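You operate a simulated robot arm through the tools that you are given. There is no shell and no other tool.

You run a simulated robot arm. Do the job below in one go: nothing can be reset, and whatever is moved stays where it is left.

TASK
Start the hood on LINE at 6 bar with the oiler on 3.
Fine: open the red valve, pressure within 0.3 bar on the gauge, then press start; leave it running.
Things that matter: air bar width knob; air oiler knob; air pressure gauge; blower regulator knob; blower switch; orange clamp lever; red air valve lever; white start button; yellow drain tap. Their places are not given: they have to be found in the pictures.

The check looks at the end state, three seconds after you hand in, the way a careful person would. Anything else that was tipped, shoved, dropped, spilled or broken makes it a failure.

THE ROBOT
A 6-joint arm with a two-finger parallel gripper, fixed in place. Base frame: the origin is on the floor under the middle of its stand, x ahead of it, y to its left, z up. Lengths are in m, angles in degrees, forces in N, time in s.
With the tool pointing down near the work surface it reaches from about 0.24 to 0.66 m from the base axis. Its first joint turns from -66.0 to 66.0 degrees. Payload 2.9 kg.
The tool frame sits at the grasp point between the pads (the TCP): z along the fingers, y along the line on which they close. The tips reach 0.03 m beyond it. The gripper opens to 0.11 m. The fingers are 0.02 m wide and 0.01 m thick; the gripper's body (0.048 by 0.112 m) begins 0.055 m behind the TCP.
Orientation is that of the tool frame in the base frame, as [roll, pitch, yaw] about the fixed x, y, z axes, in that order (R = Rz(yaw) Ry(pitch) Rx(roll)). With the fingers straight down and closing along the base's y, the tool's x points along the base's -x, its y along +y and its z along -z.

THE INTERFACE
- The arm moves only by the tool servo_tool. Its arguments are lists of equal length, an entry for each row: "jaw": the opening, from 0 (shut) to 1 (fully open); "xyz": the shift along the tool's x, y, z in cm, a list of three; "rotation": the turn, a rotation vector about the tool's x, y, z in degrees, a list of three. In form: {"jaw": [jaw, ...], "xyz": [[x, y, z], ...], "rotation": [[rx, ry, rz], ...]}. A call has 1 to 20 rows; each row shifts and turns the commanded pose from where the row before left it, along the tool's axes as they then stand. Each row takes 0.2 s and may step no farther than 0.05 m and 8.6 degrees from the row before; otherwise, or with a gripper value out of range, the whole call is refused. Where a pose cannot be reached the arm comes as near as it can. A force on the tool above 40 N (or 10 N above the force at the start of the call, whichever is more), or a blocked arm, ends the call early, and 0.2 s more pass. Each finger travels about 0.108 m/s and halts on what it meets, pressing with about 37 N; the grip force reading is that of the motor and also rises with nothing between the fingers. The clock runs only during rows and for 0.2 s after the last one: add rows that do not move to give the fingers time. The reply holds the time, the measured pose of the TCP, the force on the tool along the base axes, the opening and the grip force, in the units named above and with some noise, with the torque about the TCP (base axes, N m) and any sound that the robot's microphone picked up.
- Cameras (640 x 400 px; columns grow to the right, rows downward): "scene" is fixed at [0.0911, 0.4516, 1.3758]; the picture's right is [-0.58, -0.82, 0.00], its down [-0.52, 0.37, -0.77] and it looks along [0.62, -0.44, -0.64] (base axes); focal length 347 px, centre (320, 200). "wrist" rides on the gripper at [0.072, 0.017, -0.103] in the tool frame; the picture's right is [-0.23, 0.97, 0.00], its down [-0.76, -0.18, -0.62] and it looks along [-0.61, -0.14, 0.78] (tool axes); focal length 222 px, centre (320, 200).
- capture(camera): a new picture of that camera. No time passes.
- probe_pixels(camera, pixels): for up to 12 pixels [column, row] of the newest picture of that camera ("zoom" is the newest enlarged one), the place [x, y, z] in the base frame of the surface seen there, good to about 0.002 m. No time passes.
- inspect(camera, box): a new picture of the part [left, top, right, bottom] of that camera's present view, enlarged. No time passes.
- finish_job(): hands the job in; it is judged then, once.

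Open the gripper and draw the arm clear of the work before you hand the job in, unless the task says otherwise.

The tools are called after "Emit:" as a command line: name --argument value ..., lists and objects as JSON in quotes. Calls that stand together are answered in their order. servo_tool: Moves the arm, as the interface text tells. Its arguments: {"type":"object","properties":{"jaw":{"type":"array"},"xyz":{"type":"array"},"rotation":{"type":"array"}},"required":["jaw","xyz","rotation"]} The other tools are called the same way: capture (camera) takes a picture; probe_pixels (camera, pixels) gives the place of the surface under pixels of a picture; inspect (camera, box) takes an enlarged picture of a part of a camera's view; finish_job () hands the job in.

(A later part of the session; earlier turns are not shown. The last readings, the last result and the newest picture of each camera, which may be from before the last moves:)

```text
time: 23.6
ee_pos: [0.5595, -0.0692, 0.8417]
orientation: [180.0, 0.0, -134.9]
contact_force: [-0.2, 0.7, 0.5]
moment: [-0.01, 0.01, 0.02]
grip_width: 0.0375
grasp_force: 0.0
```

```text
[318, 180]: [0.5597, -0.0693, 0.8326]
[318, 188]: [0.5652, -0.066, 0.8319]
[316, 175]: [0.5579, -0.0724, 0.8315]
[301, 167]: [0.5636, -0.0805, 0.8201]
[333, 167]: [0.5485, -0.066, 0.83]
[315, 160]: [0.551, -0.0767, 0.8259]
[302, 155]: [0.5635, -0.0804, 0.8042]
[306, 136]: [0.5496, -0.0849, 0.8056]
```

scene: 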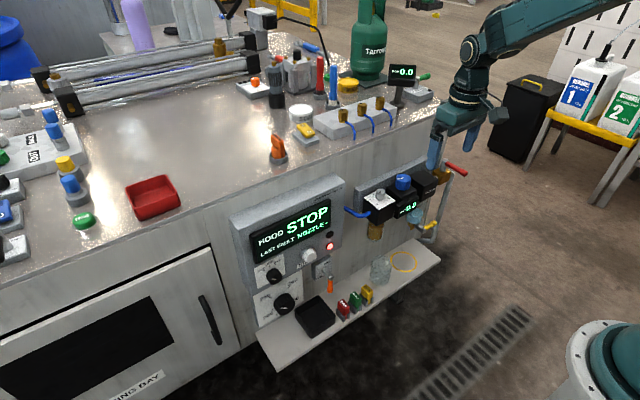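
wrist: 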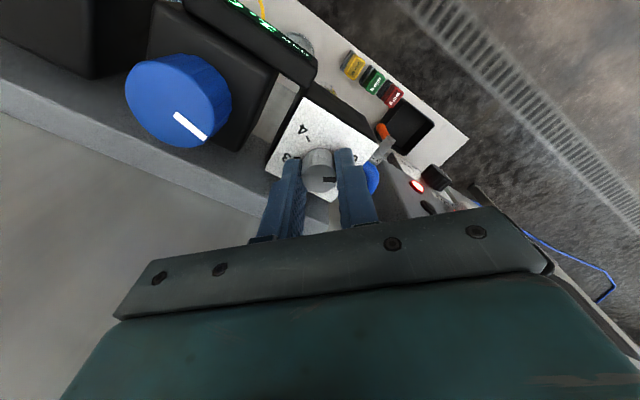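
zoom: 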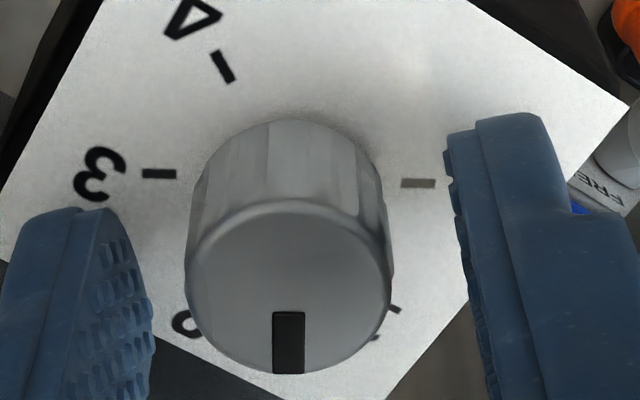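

The mark is at about 31° and tick 3 at about -58°, so another 89–90° clockwise is needed. I re-centre slightly, grip and turn 90°.

Emit:
servo_tool --jaw '[0.34, 0.15, 0, 0, 0, 0, 0, 0, 0, 0, 0, 0, 0, 0, 0, 0, 0]' --xyz '[[0.1, 0, 0], [0, 0, 0], [0, 0, 0], [0, 0, 0], [0, 0, 0], [0, 0, 0], [0, 0, 0], [0, 0, 0], [0, 0, 0], [0, 0, 0], [0, 0, 0], [0, 0, 0], [0, 0, 0], [0, 0, 0], [0, 0, 0], [0, 0, 0], [0, 0, 0]]' --rotation '[[0, 0, 0], [0, 0, 0], [0, 0, 0], [0, 0, 0], [0, 0, 7.5], [0, 0, 7.5], [0, 0, 7.5], [0, 0, 7.5], [0, 0, 7.5], [0, 0, 7.5], [0, 0, 7.5], [0, 0, 7.5], [0, 0, 7.5], [0, 0, 7.5], [0, 0, 7.5], [0, 0, 7.5], [0, 0, 0]]'

Emit:
inspect --camera "wrist" --box '[270, 100, 390, 220]'

```text
time: 27.2
ee_pos: [0.5596, -0.0703, 0.8428]
orientation: [-179.9, 0.0, 134.7]
contact_force: [3.8, -16.7, -16.1]
moment: [-0.54, -0.51, 0.01]
grip_width: 0.0211
grasp_force: 45.2
```

```text
3.33 times, centred on (330, 160) of wrist
```

zoom: 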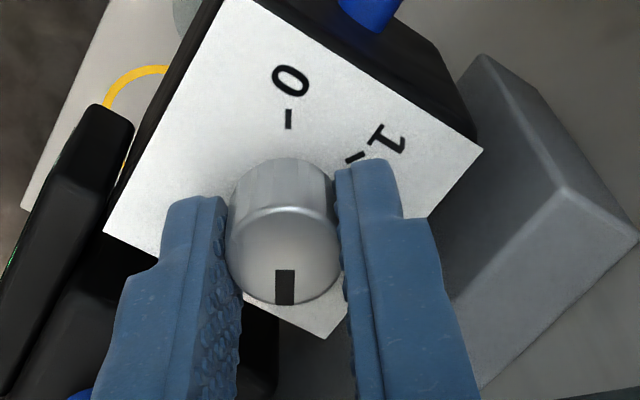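

The mark now points directly opposite 0, which is where 3 sits. I open, lift straight up and check it.

Emit:
servo_tool --jaw '[0.34, 0.34, 0.34, 0.34, 0.4, 0.5, 0.5]' --xyz '[[0, 0, 0], [0, 0, 0], [0, 0, -3], [0, 0, -4], [0, 0, -3], [0, 0, 0], [0, 0, 0]]' --rotation '[[0, 0, 0], [0, 0, 0], [0, 0, 0], [0, 0, 0], [0, 0, 0], [0, 0, -8], [0, 0, -8]]'

Emit:
inspect --camera "scene" --box '[360, 175, 410, 215]'

Emit:
capture --camera "wrist"

```text
time: 28.8
ee_pos: [0.5584, -0.0696, 0.9419]
orientation: [-180.0, 0.0, 151.1]
contact_force: [0.8, 0.8, -0.2]
moment: [0.01, 0.0, 0.05]
grip_width: 0.0549
grasp_force: 0.1
```

```text
10.00 times, centred on (385, 195) of scene
```

zoom: 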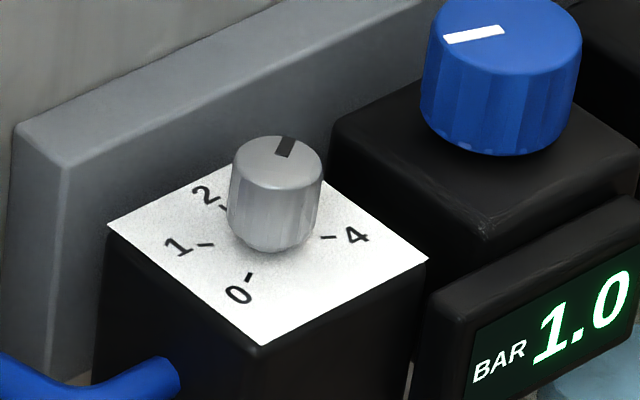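

```text
taken
```

wrist: 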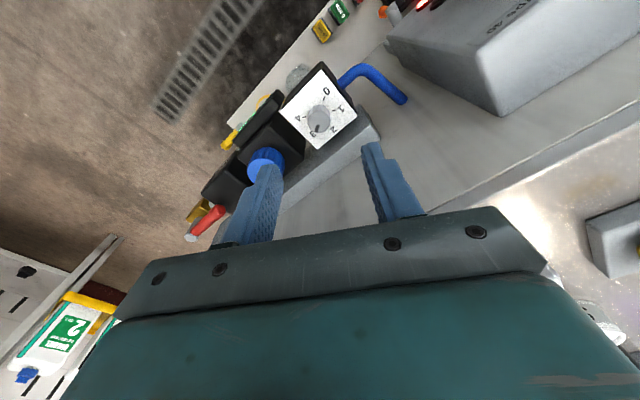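

The knob's mark points away from 0. I enlarge the wrist view around (320,115) to verify it's on 3.

Emit:
inspect --camera "wrist" --box '[280, 75, 360, 150]'

```text
5.33 times, centred on (320, 112) of wrist
```

zoom: 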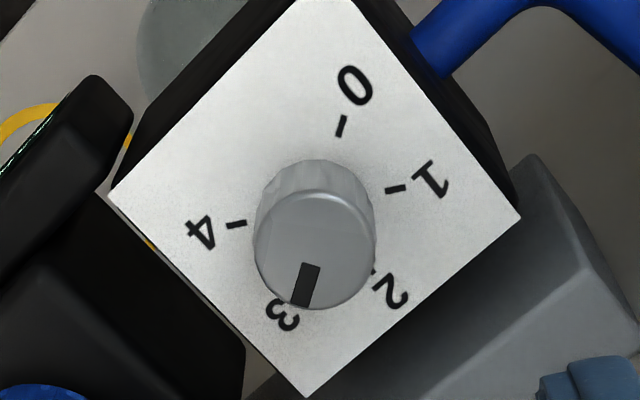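

The mark points at 3. I probe mark and centre to confirm the angle numerically.

Emit:
probe_pixels --camera "zoom" --pixels '[[312, 268], [301, 302], [314, 250], [341, 126], [395, 189], [236, 223], [258, 250], [372, 245], [315, 197], [313, 305]]'

```text
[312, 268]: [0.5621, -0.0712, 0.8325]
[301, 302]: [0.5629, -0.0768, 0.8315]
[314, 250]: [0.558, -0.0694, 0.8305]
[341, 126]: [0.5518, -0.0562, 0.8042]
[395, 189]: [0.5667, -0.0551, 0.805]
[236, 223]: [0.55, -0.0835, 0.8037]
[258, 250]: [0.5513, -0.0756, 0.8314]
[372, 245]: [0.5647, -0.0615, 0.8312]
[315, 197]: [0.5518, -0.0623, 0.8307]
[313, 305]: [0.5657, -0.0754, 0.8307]
```

The mark is at -60.6°, right on 3. Next is the regulator knob at about (0.5585,-0.147), diameter about 3.6 cm. I move above it and pre-rotate to -45°.

Emit:
servo_tool --jaw '[0.5, 0.5, 0.5, 0.5, 0.5, 0.5, 0.5, 0.5, 0.5, 0.5, 0.5, 0.5, 0.5]' --xyz '[[0, 0, 0], [0, 0, 0], [0, 0, 0], [0, 0, 0], [0, -3.9, 0], [0, -3.84, 0], [0, 0, 0], [0, 0, 0], [0, 0, 0], [0, 0, 0], [0, 0, 0], [0, 0, 0], [0, 0, 0]]' --rotation '[[0, 0, -7.25], [0, 0, -7.25], [0, 0, -7.25], [0, 0, -7.25], [0, 0, 0], [0, 0, 0], [0, 0, -7.5], [0, 0, -7.5], [0, 0, -7.5], [0, 0, -7.5], [0, 0, -7.5], [0, 0, -7.5], [0, 0, 0]]'

Emit:
inspect --camera "wrist" --box '[270, 60, 380, 160]'

```text
time: 31.6
ee_pos: [0.5585, -0.147, 0.9429]
orientation: [-180.0, 0.0, -134.9]
contact_force: [-0.2, -0.1, -0.8]
moment: [-0.01, 0.0, 0.01]
grip_width: 0.0549
grasp_force: 0.1
```

```text
4.00 times, centred on (325, 110) of wrist
```

zoom: 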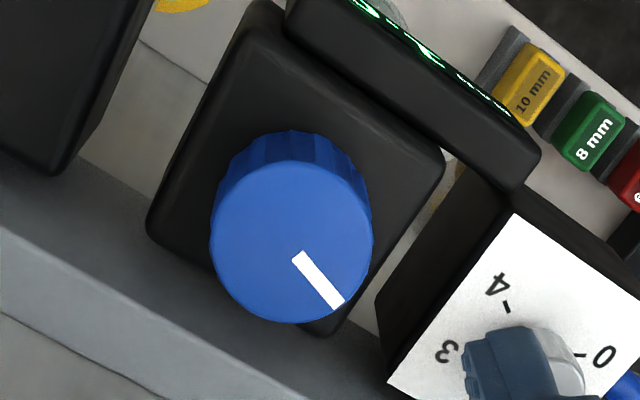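

The regulator's blue top fills roughly (210–372, 160–322) of the zoom. I probe its rim for the centre.

Emit:
probe_pixels --camera "zoom" --pixels '[[292, 242], [216, 242], [366, 242], [291, 168], [291, 316], [300, 258], [338, 302], [245, 180], [340, 180], [180, 200], [430, 170], [290, 60]]'

```text
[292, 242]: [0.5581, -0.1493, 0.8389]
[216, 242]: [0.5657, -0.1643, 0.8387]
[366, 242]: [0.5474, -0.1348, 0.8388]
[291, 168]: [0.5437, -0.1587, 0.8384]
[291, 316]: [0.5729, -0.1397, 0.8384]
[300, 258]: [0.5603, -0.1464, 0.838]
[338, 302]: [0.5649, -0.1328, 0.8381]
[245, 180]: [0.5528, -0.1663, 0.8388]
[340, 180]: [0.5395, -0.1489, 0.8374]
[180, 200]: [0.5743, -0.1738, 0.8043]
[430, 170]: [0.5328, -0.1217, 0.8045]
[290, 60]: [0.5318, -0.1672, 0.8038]
```

The regulator centre is (0.558,-0.149) with radius about 1.8 cm and its mark at about 67°. I align, descend and grip.

Emit:
servo_tool --jaw '[0.5, 0.5, 0.5, 0.5, 0.5, 0.3, 0.1, 0.1]' --xyz '[[0.18, -0.1, 2], [0, 0, 3], [0, 0, 3], [0, 0, 2], [0, 0, 0], [0, 0, 0], [0, 0, 0], [0, 0, 0]]' --rotation '[[0, 0, 0], [0, 0, 0], [0, 0, 0], [0, 0, 0], [0, 0, 0], [0, 0, 0], [0, 0, 0], [0, 0, 0]]'

Emit:
inspect --camera "scene" --box '[350, 130, 450, 220]'

```text
time: 33.4
ee_pos: [0.5563, -0.1508, 0.8427]
orientation: [-179.9, 0.0, -135.1]
contact_force: [11.0, -7.7, -10.2]
moment: [0.43, -0.04, 0.01]
grip_width: 0.038
grasp_force: 45.3
```

```text
4.44 times, centred on (400, 175) of scene
```

zoom: 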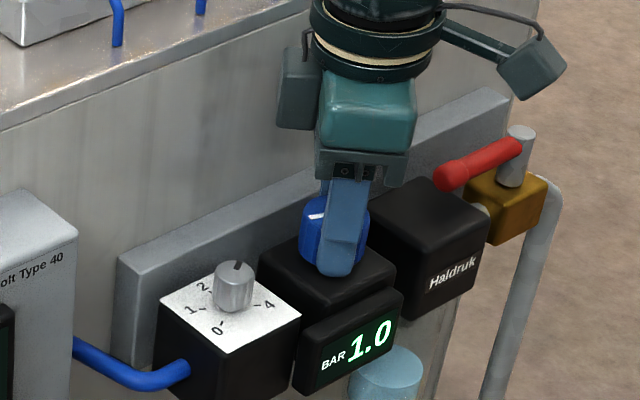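

The grip holds with the gauge at 1.0. I turn clockwise 24° as a trial to see how the pressure responds.

Emit:
servo_tool --jaw '[0.1, 0.1, 0.1, 0.1]' --xyz '[[0, -0.05, 0], [0, 0, 0], [0, 0, 0], [0, 0, 0]]' --rotation '[[0, 0, 8], [0, 0, 8], [0, 0, 8], [0, 0, 0]]'

Emit:
inspect --camera "scene" --box '[350, 130, 450, 220]'

```text
time: 34.4
ee_pos: [0.5575, -0.1504, 0.8429]
orientation: [-180.0, -0.2, -159.3]
contact_force: [-12.0, -10.9, 7.0]
moment: [-0.57, -0.18, 0.01]
grip_width: 0.0378
grasp_force: 45.0
```

```text
4.44 times, centred on (400, 175) of scene
```

zoom: 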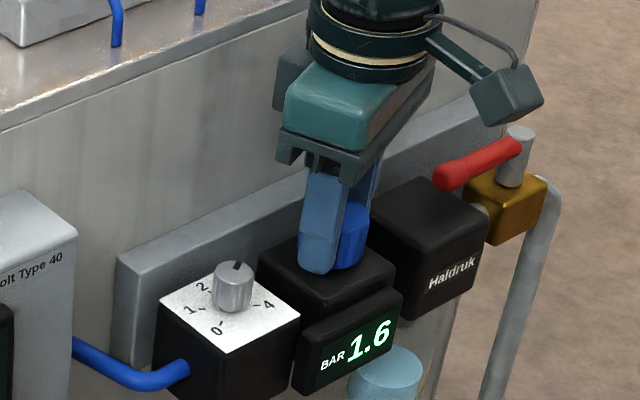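

The pressure rose to 1.6 bar, so clockwise increases it. I hold still for a second to see whether it has settled.

Emit:
servo_tool --jaw '[0.1, 0.1, 0.1, 0.1, 0.1]' --xyz '[[0, 0, 0], [0, 0, 0], [0, 0, 0], [0, 0, 0], [0, 0, 0]]' --rotation '[[0, 0, 0], [0, 0, 0], [0, 0, 0], [0, 0, 0], [0, 0, 0]]'

Emit:
inspect --camera "scene" --box '[350, 130, 450, 220]'

```text
time: 35.6
ee_pos: [0.5566, -0.1508, 0.8429]
orientation: [180.0, -0.2, -159.0]
contact_force: [-21.6, -15.1, 16.6]
moment: [0.11, 0.54, 0.01]
grip_width: 0.0378
grasp_force: 44.8
```

```text
4.44 times, centred on (400, 175) of scene
```

zoom: 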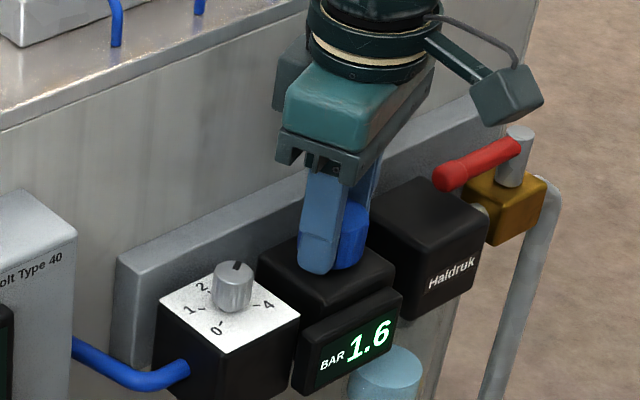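

It's steady at 1.6 bar, about 0.025 bar per degree, so roughly 176° more is needed. I continue clockwise by 64° to the end of this stroke.

Emit:
servo_tool --jaw '[0.1, 0.1, 0.1, 0.1, 0.1, 0.1, 0.1, 0.1, 0.1]' --xyz '[[0, 0, 0], [0, 0, 0], [0, 0, 0], [0, 0, 0], [0, 0, 0], [0, 0, 0], [0, 0, 0], [0, 0, 0], [0, 0, 0]]' --rotation '[[0, 0, 8], [0, 0, 8], [0, 0, 8], [0, 0, 8], [0, 0, 8], [0, 0, 8], [0, 0, 8], [0, 0, 8], [0, 0, 0]]'

Emit:
inspect --camera "scene" --box '[350, 130, 450, 220]'

```text
time: 37.1
ee_pos: [0.5581, -0.1492, 0.8434]
orientation: [-179.9, -0.1, 151.6]
contact_force: [-7.6, -0.3, 6.4]
moment: [0.49, -0.04, 0.0]
grip_width: 0.0377
grasp_force: 44.8
stopped in row 7: the force on the tool passed its limit at 41 N (the readings are from after the stop); the commanded pose is now the measured one
```

```text
4.44 times, centred on (400, 175) of scene
```

zoom: 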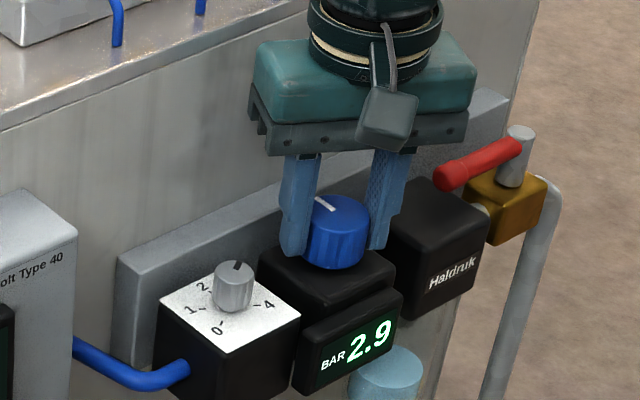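

The force limit stopped the turn at 28°, with the gauge at 2.9 bar (0.026 bar/deg). The commanded pose is now reset, so I finish this stroke with two more 8° steps.

Emit:
servo_tool --jaw '[0.1, 0.1, 0.1]' --xyz '[[0, 0, 0], [0, 0, 0], [0, 0, 0]]' --rotation '[[0, 0, 8], [0, 0, 8], [0, 0, 0]]'

Emit:
inspect --camera "scene" --box '[350, 130, 450, 220]'

```text
time: 37.9
ee_pos: [0.5569, -0.1493, 0.8425]
orientation: [-179.9, 0.0, 135.4]
contact_force: [-10.1, -2.1, 12.4]
moment: [1.11, 0.15, -0.02]
grip_width: 0.0379
grasp_force: 45.3
```

```text
4.44 times, centred on (400, 175) of scene
```

zoom: 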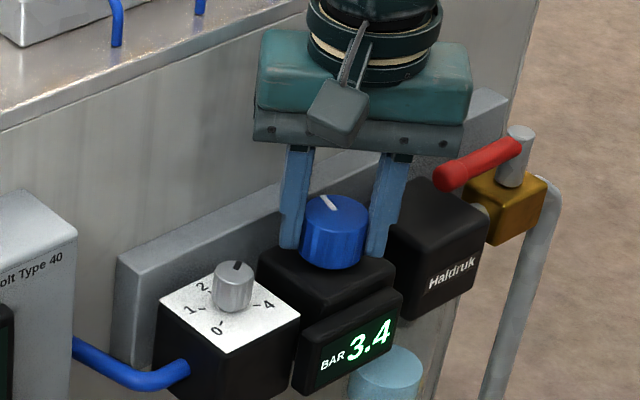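

3.4 bar at the end of this stroke; about 97° more needed. I open, turn back 95° around the knob, and check that the gauge holds.

Emit:
servo_tool --jaw '[0.5, 0.5, 0.5, 0.5, 0.5, 0.5, 0.5, 0.5, 0.5, 0.5, 0.5, 0.5, 0.5, 0.5, 0.5]' --xyz '[[0, 0, 0], [0, 0, 0], [0, 0, 0], [0, 0, 0], [0, 0, 0], [0, 0, 0], [0, 0, 0], [0, 0, 0], [0, 0, 0], [0, 0, 0], [0, 0, 0], [0, 0, 0], [0, 0, 0], [0, 0, 0], [0, 0, 0]]' --rotation '[[0, 0, 0], [0, 0, 0], [0, 0, -7.9], [0, 0, -7.9], [0, 0, -7.9], [0, 0, -7.9], [0, 0, -7.9], [0, 0, -7.9], [0, 0, -7.9], [0, 0, -7.9], [0, 0, -7.9], [0, 0, -7.9], [0, 0, -7.9], [0, 0, -7.9], [0, 0, 0]]'

Emit:
inspect --camera "scene" --box '[350, 130, 450, 220]'

Emit:
inspect --camera "wrist" --box '[260, 100, 390, 230]'

```text
time: 41.1
ee_pos: [0.5576, -0.1495, 0.842]
orientation: [179.9, 0.0, -129.6]
contact_force: [0.4, 0.9, -0.3]
moment: [-0.01, 0.02, -0.02]
grip_width: 0.0549
grasp_force: 0.0
```

```text
4.44 times, centred on (400, 175) of scene
```

zoom: 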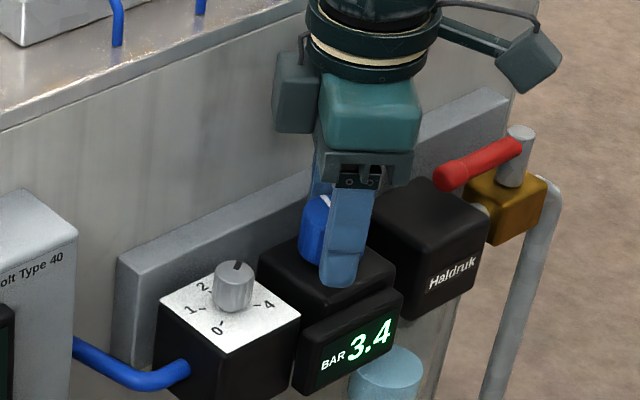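

```text
3.08 times, centred on (325, 165) of wrist
```

zoom: 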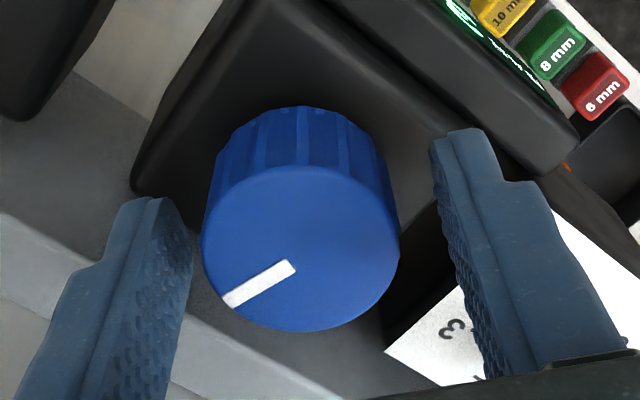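

The gauge holds at 3.4 bar and the knob sits centred between the fingers. I re-grip and turn 48° clockwise.

Emit:
servo_tool --jaw '[0.3, 0.1, 0.1, 0.1, 0.1, 0.1, 0.1, 0.1, 0.1, 0.1, 0.1]' --xyz '[[0, 0, 0], [0, 0, 0], [0, 0, 0], [0, 0, 0], [0, 0, 0], [0, 0, 0], [0, 0, 0], [0, 0, 0], [0, 0, 0], [0, 0, 0], [0, 0, 0]]' --rotation '[[0, 0, 0], [0, 0, 0], [0, 0, 0], [0, 0, 8], [0, 0, 8], [0, 0, 8], [0, 0, 8], [0, 0, 8], [0, 0, 8], [0, 0, 0], [0, 0, 0]]'

Emit:
inspect --camera "scene" --box '[350, 130, 450, 220]'

```text
time: 43.5
ee_pos: [0.5588, -0.1507, 0.8416]
orientation: [-180.0, 0.0, -177.7]
contact_force: [17.4, -8.0, -9.9]
moment: [0.78, -0.21, 0.01]
grip_width: 0.0372
grasp_force: 45.0
```

```text
4.44 times, centred on (400, 175) of scene
```

zoom: 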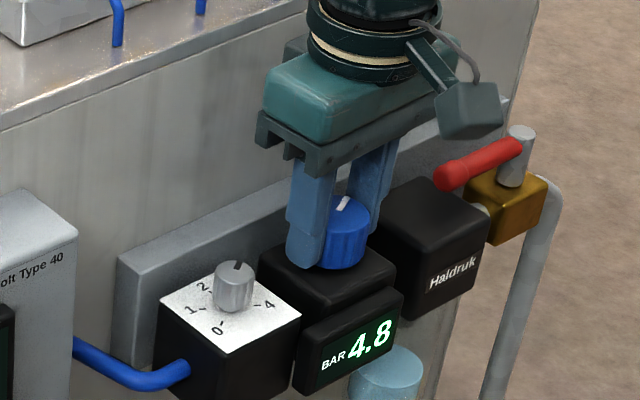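

4.8 bar. I turn another 40° and then pause to read the gauge.

Emit:
servo_tool --jaw '[0.1, 0.1, 0.1, 0.1, 0.1, 0.1, 0.1]' --xyz '[[0, 0, 0], [0, 0, 0], [0, 0, 0], [0, 0, 0], [0, 0, 0], [0, 0, 0], [0, 0, 0]]' --rotation '[[0, 0, 8], [0, 0, 8], [0, 0, 8], [0, 0, 8], [0, 0, 8], [0, 0, 0], [0, 0, 0]]'

Emit:
inspect --camera "scene" --box '[350, 130, 450, 220]'

```text
time: 45.1
ee_pos: [0.5587, -0.1516, 0.8427]
orientation: [-179.9, 0.0, 142.3]
contact_force: [15.1, -15.2, -4.6]
moment: [0.52, -0.25, 0.03]
grip_width: 0.0375
grasp_force: 45.2
```

```text
4.44 times, centred on (400, 175) of scene
```

zoom: 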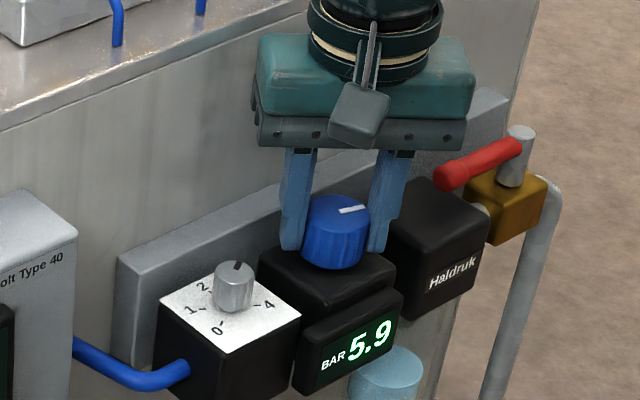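

5.9 bar. I add a 3° nudge and hold to let it settle.

Emit:
servo_tool --jaw '[0.1, 0.1, 0.1, 0.1, 0.1]' --xyz '[[0, 0, 0], [0, 0, 0], [0, 0, 0], [0, 0, 0], [0, 0, 0]]' --rotation '[[0, 0, 3], [0, 0, 0], [0, 0, 0], [0, 0, 0], [0, 0, 0]]'

Emit:
inspect --camera "scene" --box '[350, 130, 450, 220]'

```text
time: 46.3
ee_pos: [0.5591, -0.1502, 0.8435]
orientation: [180.0, -0.1, 139.2]
contact_force: [13.1, -16.6, -2.3]
moment: [0.24, -0.55, 0.01]
grip_width: 0.0372
grasp_force: 44.6
```

```text
4.44 times, centred on (400, 175) of scene
```

zoom: 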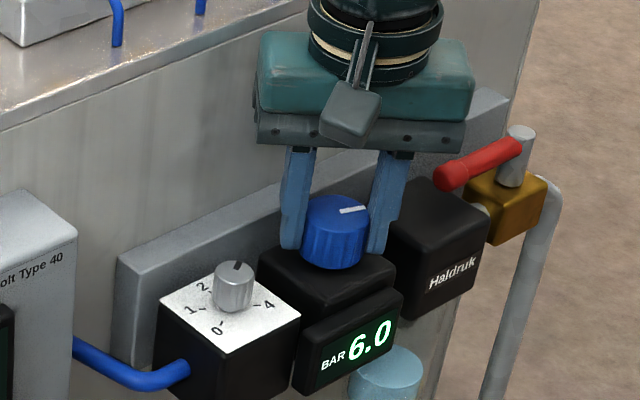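

The gauge reads 6.0 bar. I open the jaws, lift clear, and check that it stays at 6.0.

Emit:
servo_tool --jaw '[0.5, 0.5, 0.5, 0.5, 0.5, 0.5, 0.5, 0.5, 0.5, 0.5]' --xyz '[[0, 0, 0], [0, 0, 0], [0, 0, -3], [0, 0, -4], [0, 0, -4], [0, 0, 0], [0, 0, 0], [0, 0, 0], [0, 0, 0], [0, 0, 0]]' --rotation '[[0, 0, 0], [0, 0, 0], [0, 0, 0], [0, 0, 0], [0, 0, 0], [0, 0, -8], [0, 0, -8], [0, 0, -8], [0, 0, -8], [0, 0, -8]]'

Emit:
inspect --camera "scene" --box '[350, 130, 450, 220]'

Emit:
inspect --camera "scene" --box '[240, 190, 350, 320]'

```text
time: 48.5
ee_pos: [0.5581, -0.1493, 0.9514]
orientation: [180.0, -0.3, 179.6]
contact_force: [0.6, 0.2, 0.2]
moment: [-0.02, -0.02, 0.02]
grip_width: 0.0549
grasp_force: 0.1
```

```text
4.44 times, centred on (400, 175) of scene
```

zoom: 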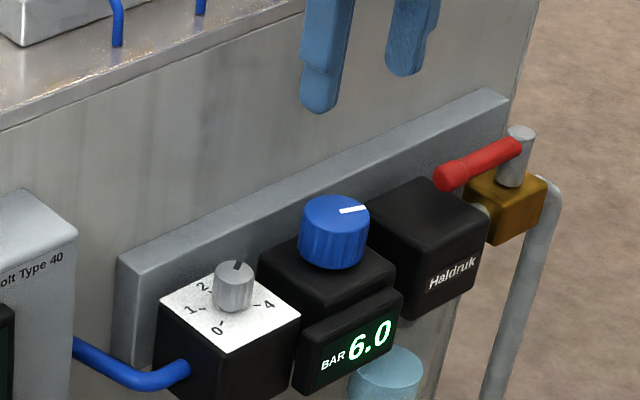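

```text
3.08 times, centred on (295, 255) of scene
```

zoom: 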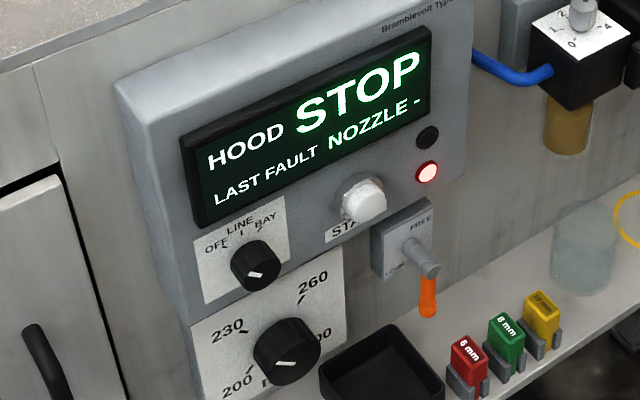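

Gauge steady at 6.0 and the regulator is released. Now I measure the switch and start button: I zoom the scene on them and probe.

Emit:
inspect --camera "scene" --box '[255, 245, 295, 295]'

Emit:
probe_pixels --camera "scene" --pixels '[[258, 272], [285, 258], [258, 290], [245, 215], [325, 195], [340, 180], [240, 240], [335, 260], [352, 225], [262, 320], [300, 320], [310, 263]]'

```text
8.00 times, centred on (275, 270) of scene
```

zoom: 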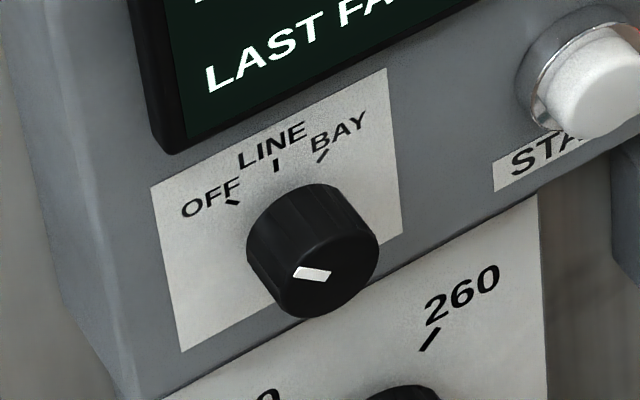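

```text
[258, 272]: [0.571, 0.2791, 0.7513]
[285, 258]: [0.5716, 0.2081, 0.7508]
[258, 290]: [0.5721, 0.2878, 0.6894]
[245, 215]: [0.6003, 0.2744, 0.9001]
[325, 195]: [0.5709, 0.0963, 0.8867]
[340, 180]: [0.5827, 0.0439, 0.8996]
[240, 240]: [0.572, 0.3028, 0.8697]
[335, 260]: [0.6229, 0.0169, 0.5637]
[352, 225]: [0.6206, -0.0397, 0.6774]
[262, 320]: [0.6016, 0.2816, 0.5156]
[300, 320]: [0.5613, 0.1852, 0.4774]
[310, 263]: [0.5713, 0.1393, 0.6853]
```

The panel face is vertical at x≈0.5715. I probe the switch knob's face, mark and ticks in this zoom.

Emit:
probe_pixels --camera "zoom" --pixels '[[232, 203], [276, 166], [322, 157], [312, 275], [295, 272], [330, 276], [275, 290], [370, 255], [325, 240], [318, 310], [250, 245], [335, 190]]'

Emit:
probe_pixels --camera "zoom" --pixels '[[590, 85], [555, 95], [610, 120], [540, 75], [620, 60], [575, 20], [380, 120], [400, 235], [180, 345], [155, 195], [545, 45], [560, 130]]'

```text
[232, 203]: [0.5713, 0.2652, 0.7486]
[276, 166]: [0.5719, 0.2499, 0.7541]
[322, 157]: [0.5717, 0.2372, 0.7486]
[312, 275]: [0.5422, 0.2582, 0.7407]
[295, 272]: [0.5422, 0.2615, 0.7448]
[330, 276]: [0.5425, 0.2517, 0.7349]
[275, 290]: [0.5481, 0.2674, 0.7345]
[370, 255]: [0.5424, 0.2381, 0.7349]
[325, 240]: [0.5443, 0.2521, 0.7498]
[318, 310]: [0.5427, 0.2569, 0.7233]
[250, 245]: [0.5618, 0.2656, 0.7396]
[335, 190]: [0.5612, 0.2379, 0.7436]
```

```text
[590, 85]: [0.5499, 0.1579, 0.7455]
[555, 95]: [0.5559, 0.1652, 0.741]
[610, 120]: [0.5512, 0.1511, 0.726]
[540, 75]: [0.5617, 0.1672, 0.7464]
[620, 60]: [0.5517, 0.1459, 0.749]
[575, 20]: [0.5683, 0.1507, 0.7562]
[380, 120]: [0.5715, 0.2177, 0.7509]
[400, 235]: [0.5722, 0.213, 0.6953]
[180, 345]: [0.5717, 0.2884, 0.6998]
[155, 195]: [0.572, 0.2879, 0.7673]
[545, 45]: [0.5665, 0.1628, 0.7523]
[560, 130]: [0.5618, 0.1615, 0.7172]
```

The switch axis is at y≈0.251, z≈0.734, its front face is at x≈0.542 and its mark is at 45° upper left (OFF); LINE is straight up. I back off to x≈0.46, move across to y≈0.25, and begin tilting the tool toward horizontal.

Emit:
servo_tool --jaw '[0.5, 0.5, 0.5, 0.5, 0.5, 0.5, 0.5, 0.5, 0.5, 0.5, 0.5]' --xyz '[[4.5, 0, 0], [4.5, 0, 0], [1, 4.5, 0], [0, 5, 0], [0, 5, 0], [0, 5, 0], [0, 5, 0], [0, 5, 0], [0, 5, 0], [0, 5, 0], [0, 0.5, 0]]' --rotation '[[0, 0, 0], [0, 0, 0], [0, 0, 0], [0, 0, 0], [0, 0, 0], [0, 0, 0], [0, 0, 0], [0, 0, 0], [0, 0, 0], [0, 0, 0], [0, 0, 0]]'

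Emit:
servo_tool --jaw '[0.5, 0.5, 0.5, 0.5, 0.5, 0.5, 0.5, 0.5, 0.5, 0.5, 0.5]' --xyz '[[0, 0, 0], [0, 0, 0], [0, 0, 0], [0, 0, 0], [0, 0, 0], [0, 0, 0], [0, 0, 0], [0, 0, 0], [0, 0, 0], [0, 0, 0], [0, 0, 0]]' --rotation '[[0, -8, 0], [0, -8, 0], [0, -8, 0], [0, -8, 0], [0, -8, 0], [0, -8, 0], [0, -8, 0], [0, -8, 0], [0, -8, 0], [0, -8, 0], [0, -8, 0]]'

Emit:
capture --camera "wrist"

Emit:
capture --camera "scene"

```text
time: 50.9
ee_pos: [0.4622, 0.251, 0.952]
orientation: [180.0, -0.1, 179.4]
contact_force: [-0.5, -0.2, -0.5]
moment: [0.02, -0.01, -0.02]
grip_width: 0.055
grasp_force: 0.0
```

```text
time: 53.3
ee_pos: [0.4744, 0.2629, 0.9616]
orientation: [179.1, 87.3, 178.5]
contact_force: [0.5, 0.3, -0.7]
moment: [0.02, -0.03, 0.02]
grip_width: 0.0549
grasp_force: 0.0
out of reach, approached as far as the arm can: row 11
```

```text
taken
```

wrist: 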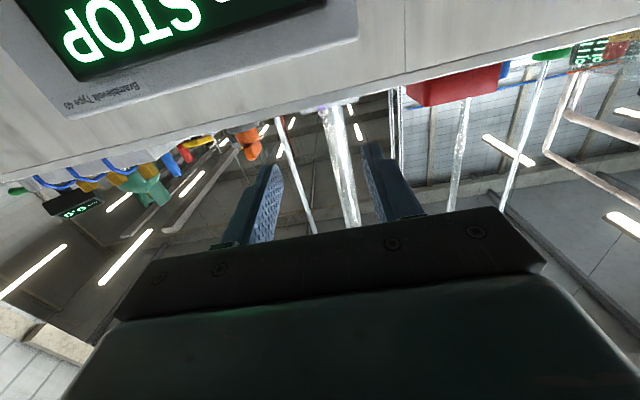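

```text
taken
```

scene: 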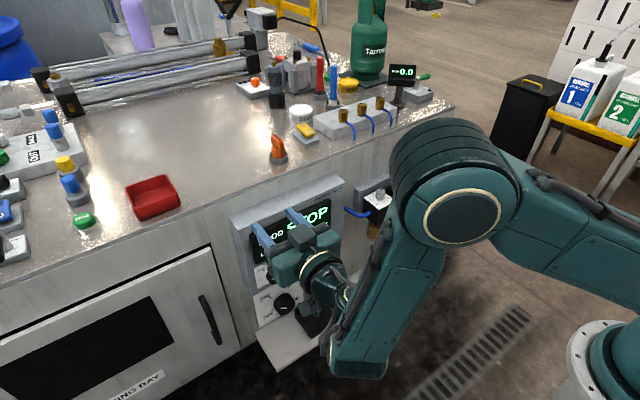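

The tool is nearly horizontal (pitch 87°). I advance to x≈0.487, lower to z≈0.734 in front of the switch, and finish the tilt, keeping the tips about 2.5 cm off the knob.

Emit:
servo_tool --jaw '[0.5, 0.5, 0.5, 0.5, 0.5, 0.5, 0.5, 0.5]' --xyz '[[0, 0, 2.5], [4, 0, 0], [4, 0, 0], [4, 0, 0], [4, 0, 0], [4, 0, 0], [1, 0, 0], [0, 0, 0]]' --rotation '[[0, -2, 0], [0, 0, 0], [0, 0, 0], [0, 0, 0], [0, 0, 0], [0, 0, 0], [0, 0, 0], [0, 0, 0]]'

Emit:
capture --camera "wrist"

Emit:
capture --camera "scene"

```text
time: 55.1
ee_pos: [0.5287, 0.2807, 0.7604]
orientation: [-15.8, 89.8, -16.3]
contact_force: [-6.6, -0.8, 19.2]
moment: [-0.61, -0.24, -0.31]
grip_width: 0.0553
grasp_force: 0.2
out of reach, approached as far as the arm can: row 2, 3, 4, 5
```

```text
taken
```

wrist: 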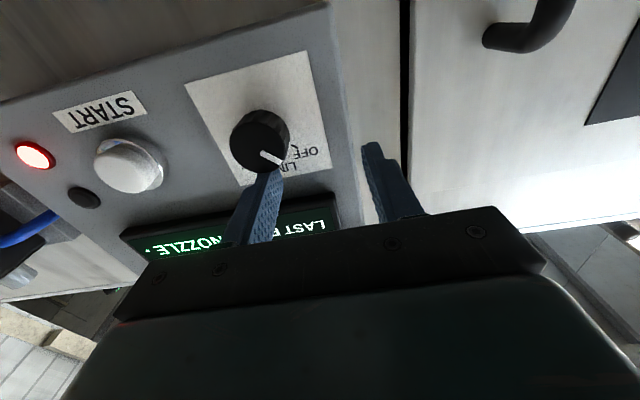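

```text
taken
```

scene: 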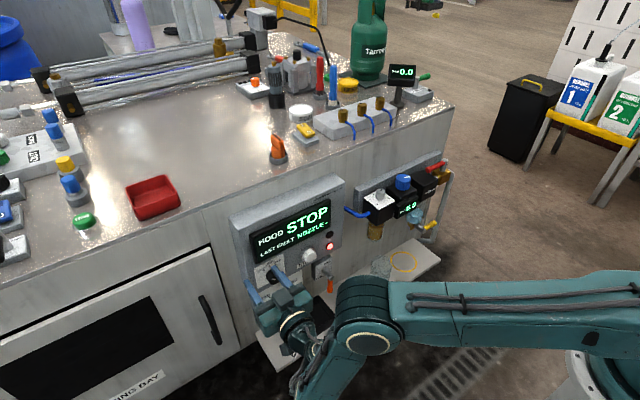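

The measured pose (0.529,0.281,0.760) isn't where I commanded. The arm was deflected on the way, and the right finger sits on top of the switch knob with 19 N upward. I raise slightly to unload it and re-read.

Emit:
servo_tool --jaw '[0.5, 0.5]' --xyz '[[-2.5, 0, 0], [0, 0, 0]]' --rotation '[[0, 0, 0], [0, 0, 0]]'

Emit:
capture --camera "wrist"

```text
time: 55.7
ee_pos: [0.5282, 0.2818, 0.7829]
orientation: [-178.7, 89.8, -179.2]
contact_force: [-0.4, 0.6, 0.3]
moment: [-0.04, -0.01, 0.02]
grip_width: 0.0549
grasp_force: 0.1
```

```text
taken
```

wrist: 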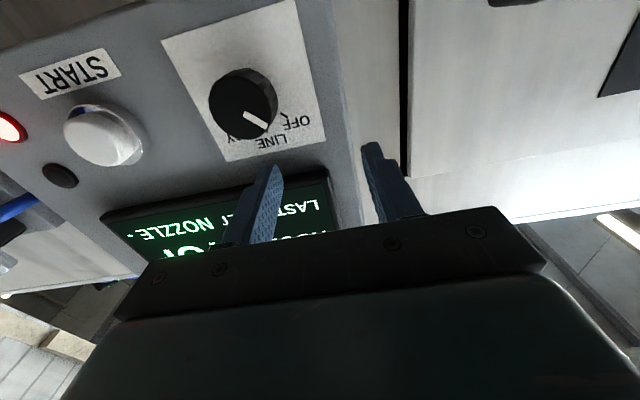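

No force now, at (0.528,0.282,0.783); the arm's inner reach limit with a level tool is about x=0.53 here. I'll approach the switch with the tool angled about 25° from the left and above, so I check how far the screen bezel and the knob stick out.

Emit:
probe_pixels --camera "wrist" --pixels '[[110, 215], [130, 208], [300, 178], [320, 175], [140, 260], [243, 104], [225, 80], [262, 125], [180, 120], [310, 110], [100, 135], [60, 175]]'

Emit:
probe_pixels --camera "scene" --pixels '[[600, 335], [575, 345], [610, 290], [365, 315], [320, 225], [297, 310], [290, 340], [270, 315]]'

Emit:
inspect --camera "scene" --box '[220, 190, 380, 350]'

```text
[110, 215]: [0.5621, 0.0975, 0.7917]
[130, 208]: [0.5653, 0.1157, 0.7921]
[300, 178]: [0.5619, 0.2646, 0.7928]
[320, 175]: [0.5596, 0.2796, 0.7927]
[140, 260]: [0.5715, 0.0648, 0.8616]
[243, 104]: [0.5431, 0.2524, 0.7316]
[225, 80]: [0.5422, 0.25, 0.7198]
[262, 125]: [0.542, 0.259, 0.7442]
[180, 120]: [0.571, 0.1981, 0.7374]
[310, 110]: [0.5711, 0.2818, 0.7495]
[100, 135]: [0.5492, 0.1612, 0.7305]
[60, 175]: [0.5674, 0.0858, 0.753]
```

```text
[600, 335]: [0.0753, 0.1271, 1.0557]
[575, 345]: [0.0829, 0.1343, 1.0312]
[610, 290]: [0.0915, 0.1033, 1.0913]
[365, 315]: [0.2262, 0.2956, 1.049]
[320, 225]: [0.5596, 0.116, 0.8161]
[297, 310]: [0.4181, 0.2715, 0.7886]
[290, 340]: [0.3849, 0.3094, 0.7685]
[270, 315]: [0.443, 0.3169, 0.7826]
```

```text
2.50 times, centred on (300, 270) of scene
```

zoom: 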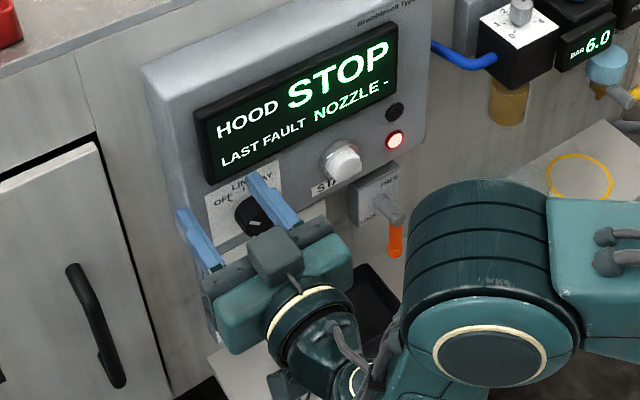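

The bezel's front is at x=0.5595 and its lower edge at z=0.792, so the switch has room. I shift left to y≈0.34, clear of the panel, and check the door handle's position first.

Emit:
probe_pixels --camera "scene" --pixels '[[208, 318], [202, 300], [218, 340], [222, 255], [232, 230], [190, 270], [250, 300], [225, 300]]'

Emit:
servo_tool --jaw '[0.5, 0.5, 0.5]' --xyz '[[0, 3, 0], [0, 3, 0], [0, 0, 0]]' --rotation '[[0, 0, 0], [0, 0, 0], [0, 0, 0]]'

```text
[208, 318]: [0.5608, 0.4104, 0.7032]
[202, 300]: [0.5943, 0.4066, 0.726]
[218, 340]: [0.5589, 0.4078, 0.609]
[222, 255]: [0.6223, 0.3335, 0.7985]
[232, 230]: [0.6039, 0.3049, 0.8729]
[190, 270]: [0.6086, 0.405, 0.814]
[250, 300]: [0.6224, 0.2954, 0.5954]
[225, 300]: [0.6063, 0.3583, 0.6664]
```

```text
time: 56.5
ee_pos: [0.5296, 0.3417, 0.7825]
orientation: [-177.2, 89.8, -177.9]
contact_force: [-1.1, 0.3, -0.5]
moment: [-0.01, 0.01, -0.01]
grip_width: 0.055
grasp_force: 0.0
```

The door handle is at y≈0.41 with its top at z≈0.73, clear of my position. I roll the tool by -75° about its axis, then angle it 25° so the body sits to the left.

Emit:
servo_tool --jaw '[0.5, 0.5, 0.5, 0.5, 0.5, 0.5, 0.5, 0.5, 0.5, 0.5, 0.5, 0.5, 0.5]' --xyz '[[0, 0, -1], [0, 0, 0], [0, 0, 0], [0, 0, 0], [0, 0, 0], [0, 0, 0], [0, 0, 0], [0, 0, 0], [0, 0, 0], [0, 0, 0], [0, 0, 0], [0, 0, 0], [0, 0, 0]]' --rotation '[[0, 0, -8.333], [0, 0, -8.333], [0, 0, -8.333], [0, 0, -8.333], [0, 0, -8.333], [0, 0, -8.333], [0, 0, -8.333], [0, 0, -8.333], [0, 0, -8.333], [0, 8.333, 0], [0, 8.333, 0], [0, 8.333, 0], [0, 0, 0]]'

Emit:
capture --camera "wrist"

Emit:
inspect --camera "scene" --box '[180, 170, 400, 390]'

```text
time: 59.3
ee_pos: [0.5205, 0.3407, 0.7836]
orientation: [-96.7, 13.6, -116.6]
contact_force: [-0.1, 0.0, -0.4]
moment: [0.06, -0.02, 0.02]
grip_width: 0.0552
grasp_force: 0.0
```

```text
taken
```

wrist: 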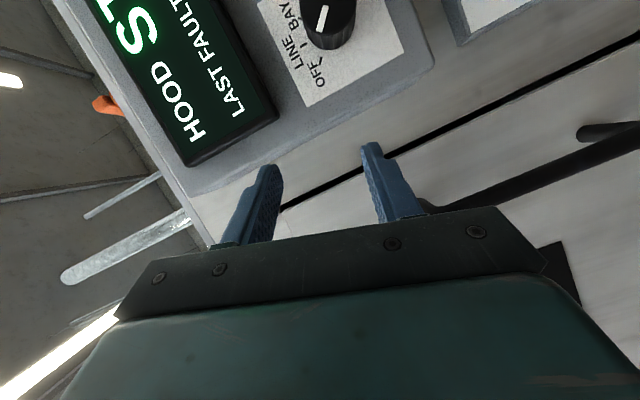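

```text
1.82 times, centred on (290, 280) of scene
```

zoom: 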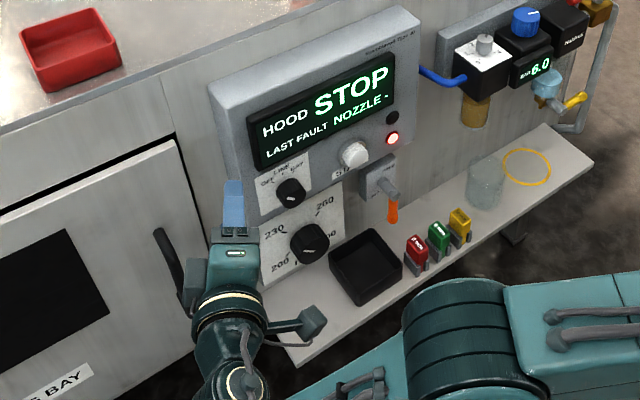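

Orientation is as planned (tool axis about (0.906,-0.41,-0.11), jaws closing nearly vertically). I move to a pre-grasp point about 4.5 cm back from the switch along that axis.

Emit:
servo_tool --jaw '[0.5, 0.5, 0.5, 0.5]' --xyz '[[0, 2.47, 0], [3.9, 0, 0.4], [3.91, 0, 0.48], [0, 0, 0]]' --rotation '[[0, 0, 0], [0, 0, 0], [0, 0, 0], [0, 0, 0]]'

Emit:
capture --camera "wrist"

Emit:
inspect --camera "scene" --box '[220, 220, 340, 340]'

```text
time: 60.3
ee_pos: [0.4936, 0.2781, 0.7404]
orientation: [-96.6, 13.6, -116.4]
contact_force: [0.0, 0.0, 0.2]
moment: [0.0, 0.02, 0.01]
grip_width: 0.0549
grasp_force: 0.0
```

```text
taken
```

wrist: 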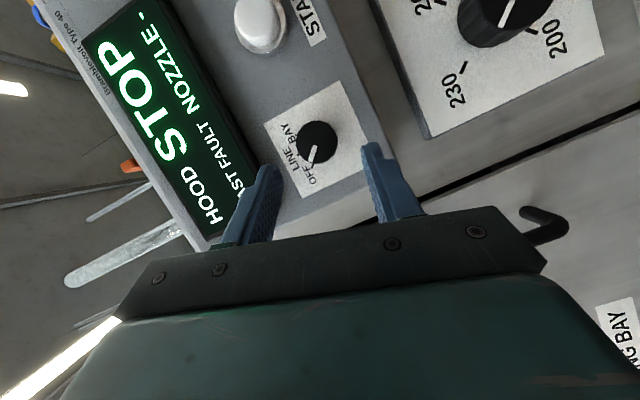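

```text
3.33 times, centred on (280, 280) of scene
```

zoom: 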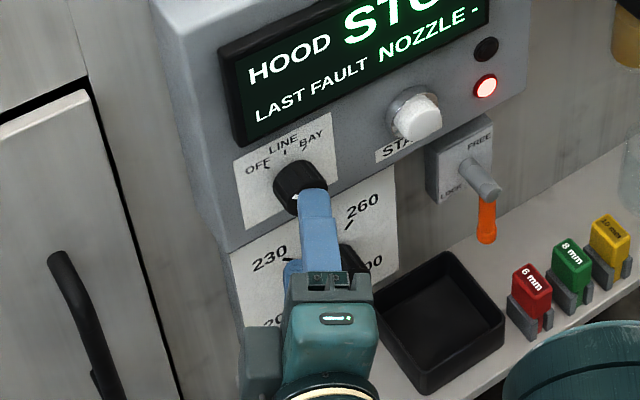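

The knob sits ahead of the fingers at (318,140) in the wrist view. I zoom in to refine its centre and mark.

Emit:
inspect --camera "wrist" --box '[260, 75, 380, 205]'

```text
3.08 times, centred on (320, 140) of wrist
```

zoom: 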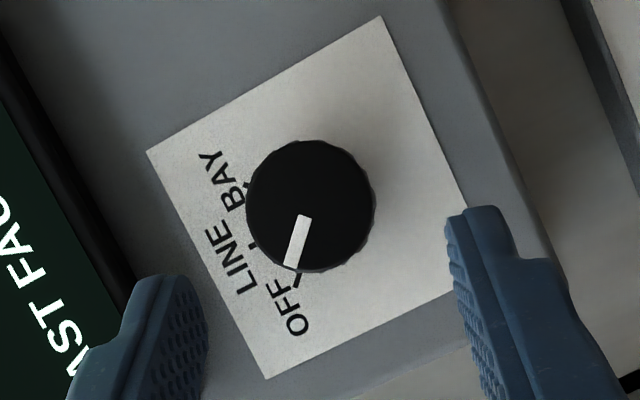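

The mark points at OFF. I probe the knob face's rim for its centre.

Emit:
probe_pixels --camera "zoom" --pixels '[[311, 205], [253, 205], [369, 205], [311, 147], [311, 263], [300, 222], [292, 262], [296, 280], [252, 245], [245, 185]]'

```text
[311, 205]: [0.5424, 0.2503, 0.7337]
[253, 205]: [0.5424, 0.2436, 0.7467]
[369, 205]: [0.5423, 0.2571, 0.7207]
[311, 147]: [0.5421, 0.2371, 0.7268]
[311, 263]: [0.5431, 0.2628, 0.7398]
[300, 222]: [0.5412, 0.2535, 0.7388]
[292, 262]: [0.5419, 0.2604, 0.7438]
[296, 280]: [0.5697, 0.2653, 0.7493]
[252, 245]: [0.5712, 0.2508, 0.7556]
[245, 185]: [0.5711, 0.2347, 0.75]
```

The switch centre is (y 0.2503, z 0.7337). I advance 4.8 cm along the tool axis so the jaws straddle the knob, without closing yet.

Emit:
servo_tool --jaw '[0.5, 0.5, 0.5, 0.5]' --xyz '[[0.25, -0.07, 1.8], [0, 0, 1.8], [0, 0, 1.2], [0, 0, 0]]' --rotation '[[0, 0, 0], [0, 0, 0], [0, 0, 0], [0, 0, 0]]'

Emit:
inspect --camera "wrist" --box '[240, 75, 400, 235]'

Emit:
inspect --camera "scene" --box '[220, 220, 340, 340]'

```text
time: 61.3
ee_pos: [0.5368, 0.2528, 0.7343]
orientation: [-96.6, 13.5, -116.4]
contact_force: [-0.6, 0.0, 0.5]
moment: [0.0, -0.02, 0.03]
grip_width: 0.0552
grasp_force: 0.1
```

```text
2.50 times, centred on (320, 155) of wrist
```

zoom: 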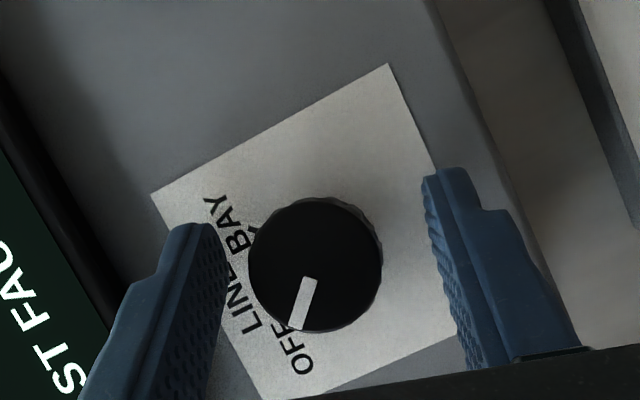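

```text
3.33 times, centred on (280, 280) of scene
```

zoom: 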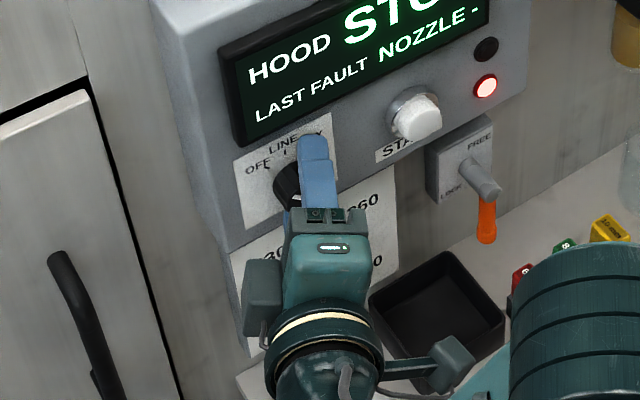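

The jaws straddle the knob. I trim by 3 mm and close on it.

Emit:
servo_tool --jaw '[0.5, 0.35, 0.2, 0.2, 0.2]' --xyz '[[-0.28, 0, -0.15], [0, 0, 0], [0, 0, 0], [0, 0, 0], [0, 0, 0]]' --rotation '[[0, 0, 0], [0, 0, 0], [0, 0, 0], [0, 0, 0], [0, 0, 0]]'

Emit:
inspect --camera "wrist" --box '[240, 75, 400, 235]'

```text
time: 62.5
ee_pos: [0.5371, 0.2563, 0.7374]
orientation: [-96.5, 13.6, -116.4]
contact_force: [-3.2, -5.0, 12.0]
moment: [-0.05, -0.02, -0.23]
grip_width: 0.0317
grasp_force: 45.0
```

```text
2.50 times, centred on (320, 155) of wrist
```

zoom: 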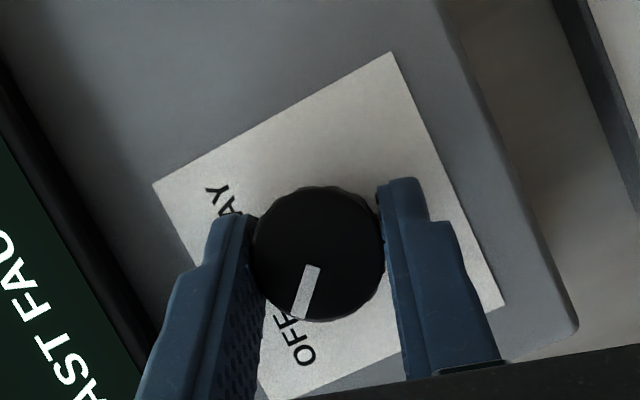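

Gripped (width 0.0317). I turn 45° clockwise about the knob's own axis (base x) toward LINE.

Emit:
servo_tool --jaw '[0.2, 0.2, 0.2, 0.2, 0.2, 0.2, 0.2]' --xyz '[[0, -0.08, 0], [0, -0.08, 0], [0, -0.08, 0], [0, -0.08, 0], [0, -0.08, 0], [0, -0.08, 0], [0, 0, 0]]' --rotation '[[-3.17, 0, 6.8], [-3.17, 0, 6.8], [-3.17, 0, 6.8], [-3.17, 0, 6.8], [-3.17, 0, 6.8], [-3.17, 0, 6.8], [0, 0, 0]]'

Emit:
inspect --camera "wrist" --box '[240, 75, 400, 235]'

Emit:
inspect --camera "scene" --box '[220, 200, 360, 340]'

```text
time: 64.1
ee_pos: [0.5358, 0.2532, 0.7394]
orientation: [-126.7, 51.8, -133.9]
contact_force: [10.5, -0.4, 1.5]
moment: [-0.01, 0.02, 0.44]
grip_width: 0.0316
grasp_force: 45.5
```

```text
2.50 times, centred on (320, 155) of wrist
```

zoom: 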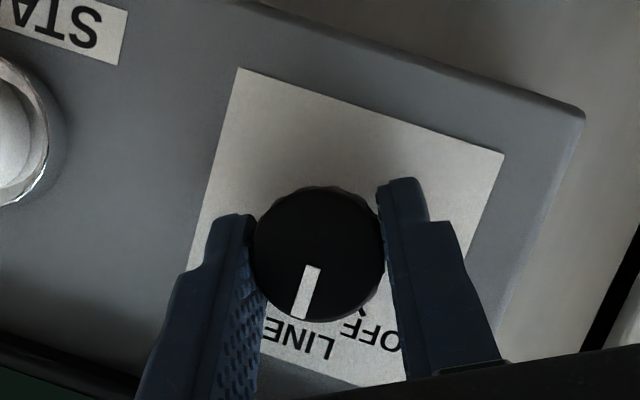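

```text
2.86 times, centred on (290, 270) of scene
```

zoom: 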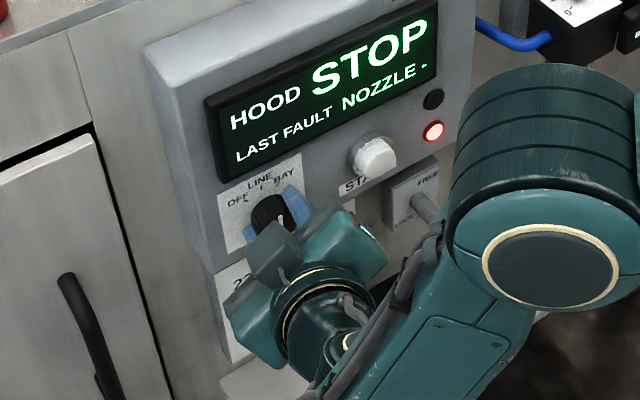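

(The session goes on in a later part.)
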